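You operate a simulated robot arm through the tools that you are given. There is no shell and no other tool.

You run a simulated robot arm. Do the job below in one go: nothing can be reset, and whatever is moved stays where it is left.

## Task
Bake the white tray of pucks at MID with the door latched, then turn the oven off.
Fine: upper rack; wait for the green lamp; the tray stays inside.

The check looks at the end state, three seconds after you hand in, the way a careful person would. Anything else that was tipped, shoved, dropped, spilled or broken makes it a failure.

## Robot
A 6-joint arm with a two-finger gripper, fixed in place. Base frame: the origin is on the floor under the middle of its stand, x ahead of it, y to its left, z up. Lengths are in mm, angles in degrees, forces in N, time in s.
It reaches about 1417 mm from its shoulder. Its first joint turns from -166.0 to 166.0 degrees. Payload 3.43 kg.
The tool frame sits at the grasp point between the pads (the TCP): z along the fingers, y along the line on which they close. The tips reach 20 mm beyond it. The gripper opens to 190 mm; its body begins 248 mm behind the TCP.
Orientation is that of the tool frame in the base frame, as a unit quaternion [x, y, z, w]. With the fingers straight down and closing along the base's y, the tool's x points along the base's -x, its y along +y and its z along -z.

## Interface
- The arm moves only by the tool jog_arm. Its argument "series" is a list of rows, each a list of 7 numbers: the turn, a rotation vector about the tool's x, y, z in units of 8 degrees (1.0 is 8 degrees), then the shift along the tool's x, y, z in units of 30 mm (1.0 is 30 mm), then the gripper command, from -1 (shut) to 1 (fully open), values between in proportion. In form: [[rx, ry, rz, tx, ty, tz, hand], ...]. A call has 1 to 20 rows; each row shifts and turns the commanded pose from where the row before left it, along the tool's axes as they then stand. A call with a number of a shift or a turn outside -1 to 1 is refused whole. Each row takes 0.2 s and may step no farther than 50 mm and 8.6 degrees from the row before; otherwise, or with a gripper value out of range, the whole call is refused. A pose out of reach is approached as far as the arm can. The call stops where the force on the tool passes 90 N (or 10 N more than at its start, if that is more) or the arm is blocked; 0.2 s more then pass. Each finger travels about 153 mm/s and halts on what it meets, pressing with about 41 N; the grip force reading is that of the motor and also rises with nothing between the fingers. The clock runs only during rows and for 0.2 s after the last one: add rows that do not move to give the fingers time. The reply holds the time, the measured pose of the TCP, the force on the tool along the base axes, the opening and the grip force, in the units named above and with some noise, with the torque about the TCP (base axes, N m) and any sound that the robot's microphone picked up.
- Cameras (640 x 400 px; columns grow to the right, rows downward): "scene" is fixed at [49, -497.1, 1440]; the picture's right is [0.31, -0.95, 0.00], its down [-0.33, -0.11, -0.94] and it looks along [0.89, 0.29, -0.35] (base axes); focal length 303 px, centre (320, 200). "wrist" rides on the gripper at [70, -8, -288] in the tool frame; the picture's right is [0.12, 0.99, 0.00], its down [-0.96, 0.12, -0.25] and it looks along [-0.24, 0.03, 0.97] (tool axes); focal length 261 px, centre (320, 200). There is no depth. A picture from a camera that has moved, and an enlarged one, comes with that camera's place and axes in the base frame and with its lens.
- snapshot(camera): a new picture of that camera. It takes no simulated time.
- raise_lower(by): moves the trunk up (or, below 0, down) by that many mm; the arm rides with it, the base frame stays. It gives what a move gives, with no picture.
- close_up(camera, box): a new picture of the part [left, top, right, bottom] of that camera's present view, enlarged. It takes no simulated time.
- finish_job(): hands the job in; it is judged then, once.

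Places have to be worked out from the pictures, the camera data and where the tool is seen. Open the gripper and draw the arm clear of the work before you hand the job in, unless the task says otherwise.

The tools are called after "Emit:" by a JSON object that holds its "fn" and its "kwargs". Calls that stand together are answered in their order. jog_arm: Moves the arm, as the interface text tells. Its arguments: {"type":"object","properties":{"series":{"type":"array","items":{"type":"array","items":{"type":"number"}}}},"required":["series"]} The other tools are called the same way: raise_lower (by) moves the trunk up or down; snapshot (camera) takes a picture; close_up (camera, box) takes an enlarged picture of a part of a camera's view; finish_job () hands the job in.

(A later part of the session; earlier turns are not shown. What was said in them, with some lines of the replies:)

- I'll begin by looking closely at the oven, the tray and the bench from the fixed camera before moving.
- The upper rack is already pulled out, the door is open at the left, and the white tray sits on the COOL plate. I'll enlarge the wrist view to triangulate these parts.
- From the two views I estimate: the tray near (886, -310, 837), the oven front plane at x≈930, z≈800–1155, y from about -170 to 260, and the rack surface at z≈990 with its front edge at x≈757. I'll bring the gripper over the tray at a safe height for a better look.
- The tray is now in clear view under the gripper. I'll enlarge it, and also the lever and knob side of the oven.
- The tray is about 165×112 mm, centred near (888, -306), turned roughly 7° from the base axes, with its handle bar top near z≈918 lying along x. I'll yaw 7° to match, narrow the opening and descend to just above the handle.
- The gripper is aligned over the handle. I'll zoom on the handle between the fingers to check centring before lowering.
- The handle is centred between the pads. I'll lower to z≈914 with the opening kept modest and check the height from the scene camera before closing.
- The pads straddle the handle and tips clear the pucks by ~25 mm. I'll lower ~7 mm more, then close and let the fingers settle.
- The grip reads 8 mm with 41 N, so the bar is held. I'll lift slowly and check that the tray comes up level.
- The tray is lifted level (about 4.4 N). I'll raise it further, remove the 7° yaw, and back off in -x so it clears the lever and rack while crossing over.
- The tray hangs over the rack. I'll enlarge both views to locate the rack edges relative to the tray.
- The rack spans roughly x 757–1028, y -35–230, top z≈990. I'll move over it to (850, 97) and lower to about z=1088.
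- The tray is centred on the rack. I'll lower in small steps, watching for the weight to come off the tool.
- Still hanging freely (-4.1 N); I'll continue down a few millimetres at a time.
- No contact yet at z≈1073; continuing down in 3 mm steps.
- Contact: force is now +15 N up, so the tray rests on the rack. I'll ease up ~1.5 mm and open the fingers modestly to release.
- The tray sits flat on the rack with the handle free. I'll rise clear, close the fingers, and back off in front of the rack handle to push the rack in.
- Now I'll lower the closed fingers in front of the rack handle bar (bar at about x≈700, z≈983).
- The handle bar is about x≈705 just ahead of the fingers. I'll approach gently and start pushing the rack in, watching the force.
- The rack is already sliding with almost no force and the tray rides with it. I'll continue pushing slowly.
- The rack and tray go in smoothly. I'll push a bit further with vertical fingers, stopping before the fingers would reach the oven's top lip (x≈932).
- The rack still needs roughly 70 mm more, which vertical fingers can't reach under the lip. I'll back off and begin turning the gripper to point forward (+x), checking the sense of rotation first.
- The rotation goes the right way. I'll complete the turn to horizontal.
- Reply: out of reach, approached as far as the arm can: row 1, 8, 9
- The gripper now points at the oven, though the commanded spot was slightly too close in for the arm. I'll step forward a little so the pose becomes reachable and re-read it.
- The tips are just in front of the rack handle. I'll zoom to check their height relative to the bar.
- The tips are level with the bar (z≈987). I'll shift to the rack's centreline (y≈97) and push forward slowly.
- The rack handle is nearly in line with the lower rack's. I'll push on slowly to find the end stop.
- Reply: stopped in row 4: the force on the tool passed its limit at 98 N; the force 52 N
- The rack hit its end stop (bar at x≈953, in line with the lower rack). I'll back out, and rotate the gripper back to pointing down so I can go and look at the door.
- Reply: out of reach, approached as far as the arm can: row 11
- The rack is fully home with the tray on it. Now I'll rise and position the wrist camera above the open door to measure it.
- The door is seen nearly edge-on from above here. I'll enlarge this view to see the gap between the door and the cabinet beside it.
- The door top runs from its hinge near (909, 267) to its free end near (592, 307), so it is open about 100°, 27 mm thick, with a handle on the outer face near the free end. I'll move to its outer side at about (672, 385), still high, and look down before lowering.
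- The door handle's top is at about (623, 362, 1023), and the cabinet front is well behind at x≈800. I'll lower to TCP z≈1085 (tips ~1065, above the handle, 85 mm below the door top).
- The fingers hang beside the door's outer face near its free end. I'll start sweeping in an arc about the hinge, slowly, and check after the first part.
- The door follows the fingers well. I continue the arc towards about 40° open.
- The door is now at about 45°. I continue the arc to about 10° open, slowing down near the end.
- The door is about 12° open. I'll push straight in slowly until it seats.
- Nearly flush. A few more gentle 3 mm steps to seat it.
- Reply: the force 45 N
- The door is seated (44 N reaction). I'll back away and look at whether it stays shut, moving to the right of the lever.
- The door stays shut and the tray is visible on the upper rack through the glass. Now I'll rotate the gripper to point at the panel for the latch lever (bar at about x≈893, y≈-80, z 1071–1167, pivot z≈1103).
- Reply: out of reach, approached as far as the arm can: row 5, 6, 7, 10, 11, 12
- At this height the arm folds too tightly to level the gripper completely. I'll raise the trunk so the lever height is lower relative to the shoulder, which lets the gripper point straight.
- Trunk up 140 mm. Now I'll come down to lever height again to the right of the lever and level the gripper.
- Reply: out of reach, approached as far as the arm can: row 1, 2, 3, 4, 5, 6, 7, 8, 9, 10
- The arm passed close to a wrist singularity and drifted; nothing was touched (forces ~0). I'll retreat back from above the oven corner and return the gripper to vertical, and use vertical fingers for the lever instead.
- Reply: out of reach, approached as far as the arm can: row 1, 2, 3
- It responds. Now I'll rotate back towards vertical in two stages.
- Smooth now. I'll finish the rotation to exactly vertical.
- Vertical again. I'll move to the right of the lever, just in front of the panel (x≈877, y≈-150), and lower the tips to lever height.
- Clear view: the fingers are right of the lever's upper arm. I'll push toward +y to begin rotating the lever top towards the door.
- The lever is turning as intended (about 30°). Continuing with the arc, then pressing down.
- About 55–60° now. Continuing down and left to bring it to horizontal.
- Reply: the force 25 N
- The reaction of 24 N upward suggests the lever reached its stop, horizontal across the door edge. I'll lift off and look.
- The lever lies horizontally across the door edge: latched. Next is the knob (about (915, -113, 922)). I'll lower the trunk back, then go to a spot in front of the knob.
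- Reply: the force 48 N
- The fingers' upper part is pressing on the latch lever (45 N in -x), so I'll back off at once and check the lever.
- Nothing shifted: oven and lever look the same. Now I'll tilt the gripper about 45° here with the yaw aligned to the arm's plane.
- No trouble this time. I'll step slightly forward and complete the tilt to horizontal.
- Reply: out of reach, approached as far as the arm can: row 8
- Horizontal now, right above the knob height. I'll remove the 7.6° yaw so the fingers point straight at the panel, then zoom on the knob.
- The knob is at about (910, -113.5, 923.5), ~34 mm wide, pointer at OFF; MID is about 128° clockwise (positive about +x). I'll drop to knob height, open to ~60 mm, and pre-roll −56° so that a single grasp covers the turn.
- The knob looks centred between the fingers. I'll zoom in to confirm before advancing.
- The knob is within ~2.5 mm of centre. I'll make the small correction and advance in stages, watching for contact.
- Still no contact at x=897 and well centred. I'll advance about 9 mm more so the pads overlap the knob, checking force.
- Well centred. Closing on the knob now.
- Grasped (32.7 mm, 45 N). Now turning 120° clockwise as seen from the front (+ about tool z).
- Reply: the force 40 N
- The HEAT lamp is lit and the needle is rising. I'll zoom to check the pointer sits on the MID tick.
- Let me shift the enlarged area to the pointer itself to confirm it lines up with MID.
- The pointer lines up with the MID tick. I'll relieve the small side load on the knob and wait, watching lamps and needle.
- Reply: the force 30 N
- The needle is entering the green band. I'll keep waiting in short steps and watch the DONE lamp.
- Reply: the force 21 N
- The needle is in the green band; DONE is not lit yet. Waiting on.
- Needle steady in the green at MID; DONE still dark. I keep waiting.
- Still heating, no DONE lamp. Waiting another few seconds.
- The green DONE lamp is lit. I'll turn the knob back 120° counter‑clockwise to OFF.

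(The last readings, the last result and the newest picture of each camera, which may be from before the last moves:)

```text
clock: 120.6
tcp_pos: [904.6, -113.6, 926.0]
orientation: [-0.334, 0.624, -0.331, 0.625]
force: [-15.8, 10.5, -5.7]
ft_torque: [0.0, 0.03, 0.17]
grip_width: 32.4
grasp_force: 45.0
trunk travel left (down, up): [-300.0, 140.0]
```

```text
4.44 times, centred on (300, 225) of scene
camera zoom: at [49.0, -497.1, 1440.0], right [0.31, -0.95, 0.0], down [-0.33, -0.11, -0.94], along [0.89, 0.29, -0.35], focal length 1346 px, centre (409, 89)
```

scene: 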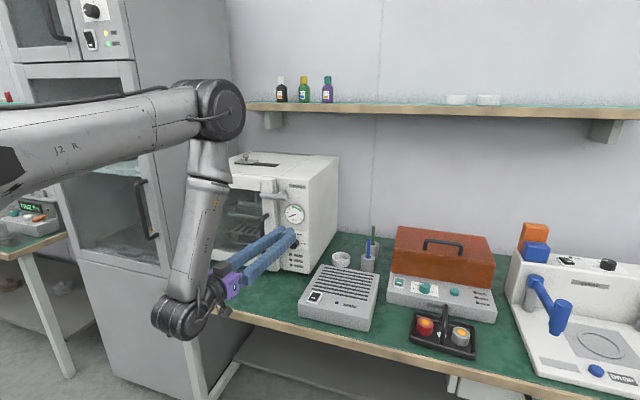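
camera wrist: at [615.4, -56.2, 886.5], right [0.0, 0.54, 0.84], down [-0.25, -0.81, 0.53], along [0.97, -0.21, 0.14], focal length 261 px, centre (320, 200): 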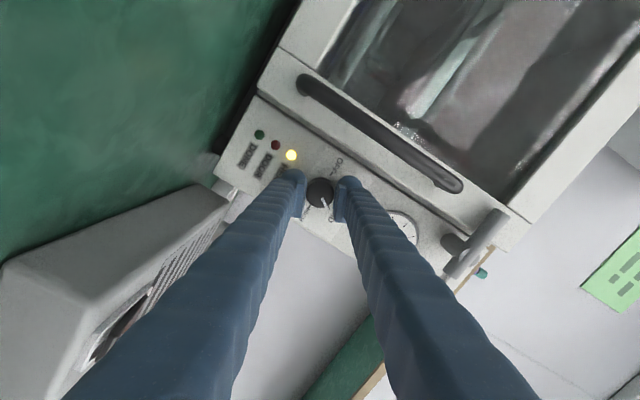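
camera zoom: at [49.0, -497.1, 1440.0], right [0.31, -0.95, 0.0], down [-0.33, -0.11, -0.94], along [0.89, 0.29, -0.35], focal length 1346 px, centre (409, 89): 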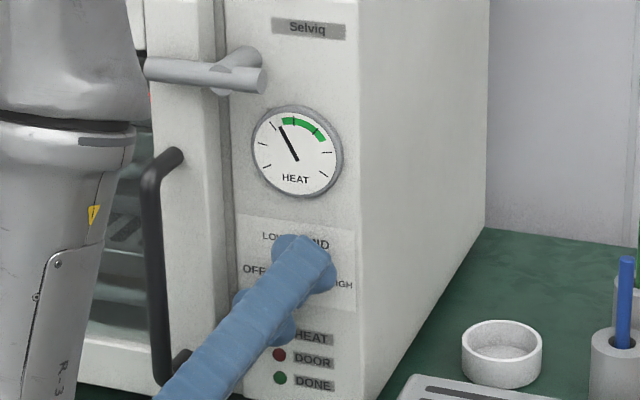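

Knob is back at OFF, lamps are out and the needle is falling. I'll release the knob, back straight out and unroll the gripper.

Emit:
{"fn": "jog_arm", "kwargs": {"series": [[0, 0, 0, 0, 0, 0, -0.7], [0, 0, 0, 0, 0, 0, -0.37], [0, 0, 0, 0, 0, 0, -0.37], [0, 0, 0, 0, 0, -0.3, -0.37], [0, 0, 0, 0, 0, -0.6, -0.37], [0, 0, 0, 0, 0, -0.5, -0.37], [0, 0, 1, 0, 0, 0, -0.37], [0, 0, 1, 0, 0, 0, -0.37], [0, 0, 1, 0, 0, 0, -0.37], [0, 0, 1, 0, 0, 0, -0.37], [0, 0, 1, 0, 0, 0, -0.37], [0, 0, 1, 0, 0, 0, -0.37], [0, 0, 1, 0, 0, 0, -0.37], [0, 0, 0, 0, 0, 0, -0.37]]}}

Emit:
{"fn": "close_up", "kwargs": {"camera": "wrist", "box": [240, 60, 440, 220]}}

Emit:
{"fn": "close_up", "kwargs": {"camera": "scene", "box": [240, 170, 350, 280]}}

```text
clock: 123.6
tcp_pos: [862.6, -115.1, 925.1]
orientation: [-0.001, 0.707, 0.001, 0.708]
force: [0.2, 0.7, -0.5]
ft_torque: [-0.02, 0.0, -0.04]
grip_width: 59.6
grasp_force: 0.1
trunk travel left (down, up): [-300.0, 140.0]
```

```text
2.50 times, centred on (340, 140) of wrist
camera zoom: at [573.6, -123.7, 854.6], right [0.0, 0.99, -0.12], down [-0.25, 0.11, 0.96], along [0.97, 0.03, 0.25], focal length 652 px, centre (270, 350)
```

zoom: 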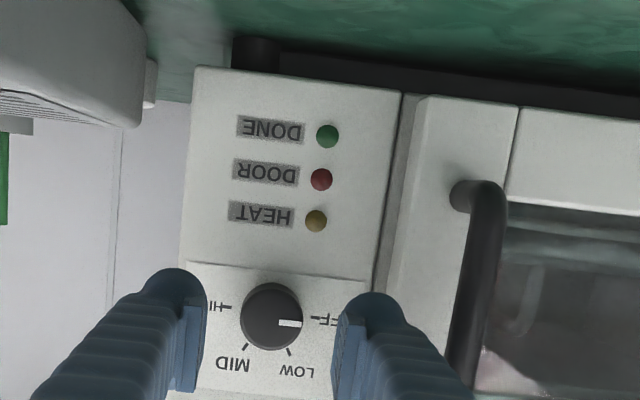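

```text
3.64 times, centred on (295, 225) of scene
camera zoom: at [49.0, -497.1, 1440.0], right [0.31, -0.95, 0.0], down [-0.33, -0.11, -0.94], along [0.89, 0.29, -0.35], focal length 1102 px, centre (411, 109)
```

zoom: 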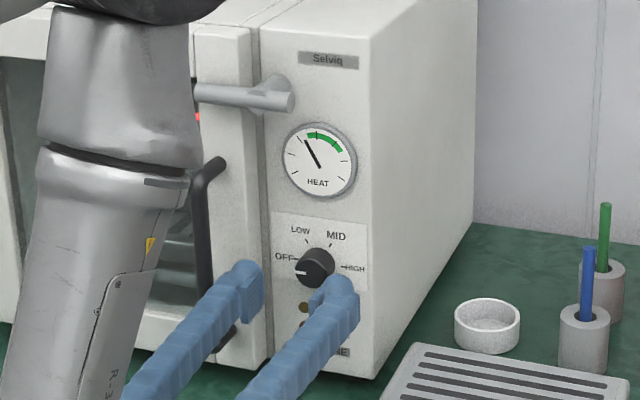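

OFF confirmed, lever still latched. Now I'll retrace the path: align yaw, rise a bit, and tilt the gripper back up to vertical away from the panel.

Emit:
{"fn": "jog_arm", "kwargs": {"series": [[0.5, 0, 0, 0, 0, 0, -0.6], [0.45, 0, 0, 0, 0, 0, -0.8], [0, 0, 0, -0.7, 0, 0, -1], [0, 0, 0, -0.7, 0, 0, -1], [0, 0, 0, -0.7, 0, 0, -1], [0, 1, 0, 0, 0, 0, -1], [0, 1, 0, 0, 0, 0, -1], [0, 1, 0, 0, 0, 0, -1], [0, 1, 0, 0, 0, 0, -1], [0, 1, 0, 0, 0, 0, -1], [0, 0.65, 0, 0, 0, 0, -1], [0, 0, 0, 0.35, 0, -0.35, -1], [0, 0, 0, 0.5, 0, -0.5, -1], [0, 0, 0, 0.5, 0, -0.5, -1], [0, 0, 0, 0, 0, 0, -1]]}}

Emit:
{"fn": "snapshot", "kwargs": {"camera": "scene"}}

```text
clock: 126.8
tcp_pos: [810.1, -107.8, 990.6]
orientation: [0.06, 0.922, -0.026, 0.381]
force: [-0.5, -0.3, 0.3]
ft_torque: [0.0, -0.02, -0.02]
grip_width: 0.1
grasp_force: 34.4
out of reach, approached as far as the arm can: row 2
trunk travel left (down, up): [-300.0, 140.0]
```

```text
taken
```

scene: 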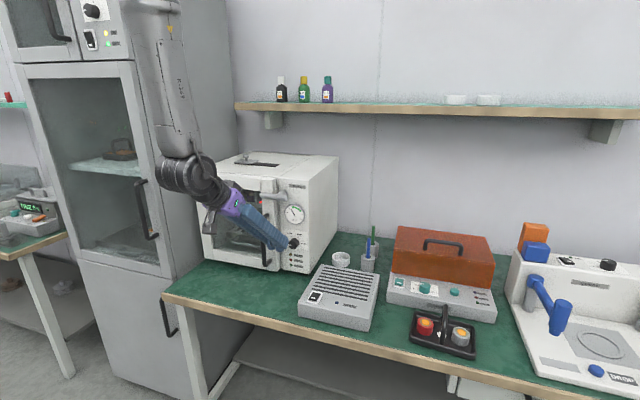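

Good. Now I'll finish tilting to vertical, back away and rise clear of the bench, then open the gripper.

Emit:
{"fn": "jog_arm", "kwargs": {"series": [[0, 1, 0, 0, 0, 0, -1], [0, 1, 0, 0, 0, 0, -1], [0, 1, 0, 0, 0, 0, -1], [0, 1, 0, 0, 0, 0, -1], [0, 1, 0, 0, 0, 0, -1], [0, 0.6, 0, 0, 0, 0, -1], [0, 0, -0.95, 0.5, 0, 0, -1], [0, 0, 0, 1, 0, 0, -1], [0, 0, 0, 1, 0, -0.5, -1], [0, 0, 0, 1, 0, -1, -1], [0, 0, 0, 0.5, 0, -1, -1], [0, 0, 0, 0, 0, -1, -1], [0, 0, 0, 0, 0, -1, -1], [0, 0, 0, 0, 0, -1, -1], [0, 0, 0, 0, 0, -1, -1], [0, 0, 0, 0, 0, -1, -0.5], [0, 0, 0, 0, 0, -1, 0], [0, 0, 0, 0, 0, -1, 0], [0, 0, 0, 0, 0, 0, 0], [0, 0, 0, 0, 0, 0, 0]]}}

Emit:
{"fn": "snapshot", "kwargs": {"camera": "scene"}}

Emit:
{"fn": "close_up", "kwargs": {"camera": "scene", "box": [190, 140, 350, 290]}}

Emit:
{"fn": "snapshot", "kwargs": {"camera": "wrist"}}

```text
clock: 131.0
tcp_pos: [689.6, -105.3, 1274.0]
orientation: [-0.002, 1.0, -0.002, 0.001]
force: [-0.5, -0.7, -0.3]
ft_torque: [0.01, 0.0, 0.03]
grip_width: 94.8
grasp_force: 0.0
trunk travel left (down, up): [-300.0, 140.0]
```

```text
taken
```

scene: 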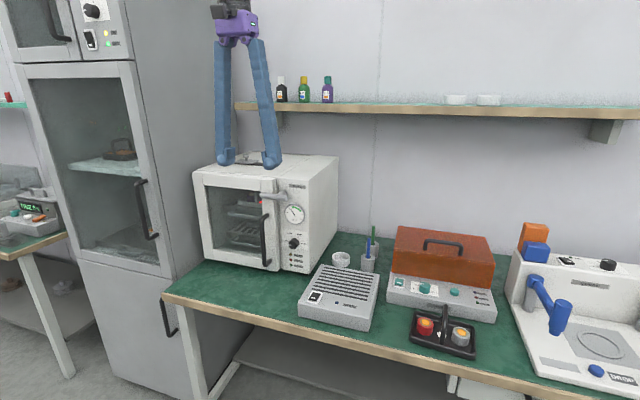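

```text
2.67 times, centred on (270, 215) of scene
camera zoom: at [49.0, -497.1, 1440.0], right [0.31, -0.95, 0.0], down [-0.33, -0.11, -0.94], along [0.89, 0.29, -0.35], focal length 808 px, centre (453, 160)
```

zoom: 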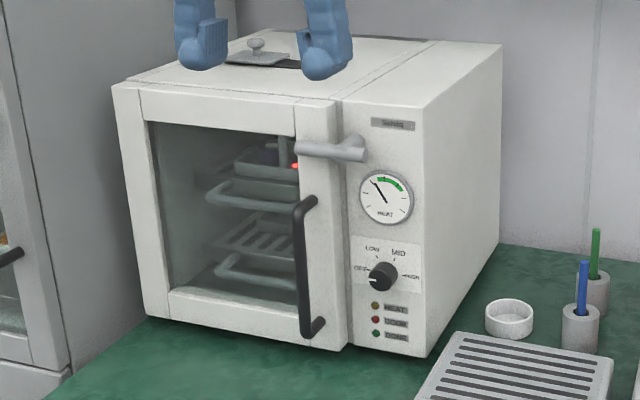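

```text
taken
camera wrist: at [616.5, -113.2, 1562.2], right [-0.12, 0.99, 0.0], down [0.96, 0.12, 0.25], along [0.25, 0.03, -0.97], focal length 261 px, centre (320, 200)
```

wrist: 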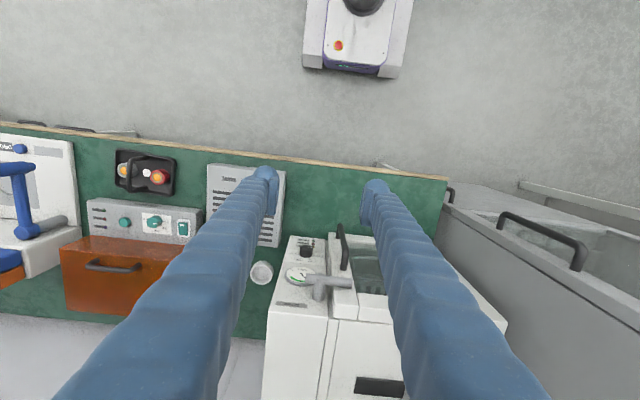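

All looks in place: door latched, knob OFF, tray inside on the upper rack. I'll check the tray through the glass and the rest of the bench before handing in.

Emit:
{"fn": "close_up", "kwargs": {"camera": "scene", "box": [220, 180, 300, 250]}}

Emit:
{"fn": "close_up", "kwargs": {"camera": "scene", "box": [290, 220, 500, 360]}}

```text
5.71 times, centred on (260, 215) of scene
camera zoom: at [49.0, -497.1, 1440.0], right [0.31, -0.95, 0.0], down [-0.33, -0.11, -0.94], along [0.89, 0.29, -0.35], focal length 1731 px, centre (663, 114)
```

zoom: 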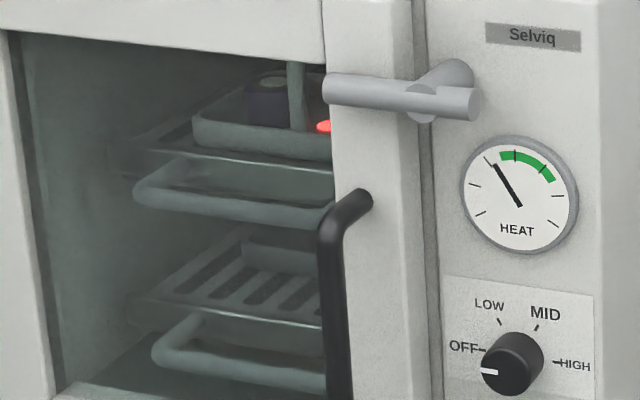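

```text
2.86 times, centred on (395, 290) of scene
camera zoom: at [49.0, -497.1, 1440.0], right [0.31, -0.95, 0.0], down [-0.33, -0.11, -0.94], along [0.89, 0.29, -0.35], focal length 866 px, centre (106, -57)
```

zoom: 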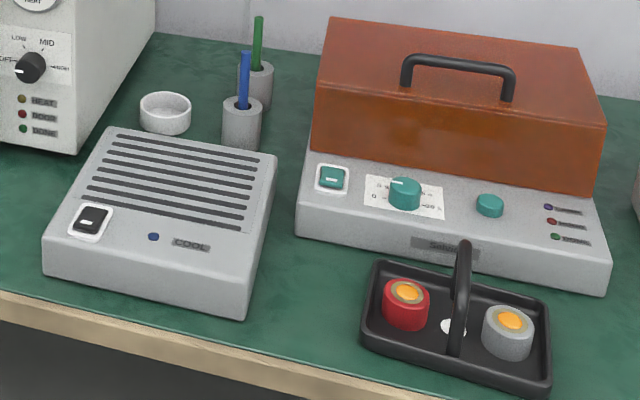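

The tray's indicator dot is now red (baked), the bench items are untouched, and the oven is off. I'll draw the arm a little farther back with the gripper open, then hand in.

Emit:
{"fn": "jog_arm", "kwargs": {"series": [[0, 0, 0, 0.5, 0, -0.3, 0.3], [0, 0, 0, 1, 0, -0.5, 0.6], [0, 0, 0, 1, 0, -0.5, 0.9], [0, 0, 0, 0.5, 0, -0.3, 0.9], [0, 0, 0, 0, 0, 0, 0.9], [0, 0, 0, 0, 0, 0, 0.9]]}}

Emit:
{"fn": "snapshot", "kwargs": {"camera": "scene"}}

```text
clock: 132.4
tcp_pos: [598.7, -106.7, 1321.1]
orientation: [-0.001, 1.0, -0.001, 0.0]
force: [-0.9, -0.4, -0.6]
ft_torque: [-0.03, 0.01, -0.02]
grip_width: 180.3
grasp_force: 0.1
trunk travel left (down, up): [-300.0, 140.0]
```

```text
taken
```

scene: 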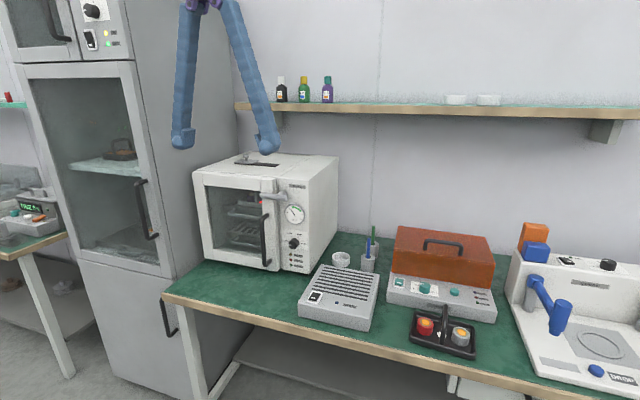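

The arm is clear with the gripper open; the tray is baked inside, the door is latched, and the knob is at OFF. Handing in.

Emit:
{"fn": "finish_job", "kwargs": {}}

```text
The job is handed in.
```

The white tray of pucks was baked at MID on the upper rack with the door latched. I waited for the green DONE lamp before turning the knob back to OFF.

- **End state:** the tray is still inside the oven, the latch lever lies across the door edge, and the lamps are out. The gripper is open and the arm is clear of the bench.
- **Bake check:** the needle settled in the green band at MID. Through the glass, a red dot is now visible in the tray. I took it to be a bake indicator, but that is my reading and not something I could confirm.
- **Contact on the way:** the fingers pressed on the already-latched lever with about 45 N while I was getting into position for the knob. I backed off at once. The oven and lever looked unchanged afterwards.

In the last pictures nothing else on the bench looks moved. The job is handed in, and I have not seen the result of the check.
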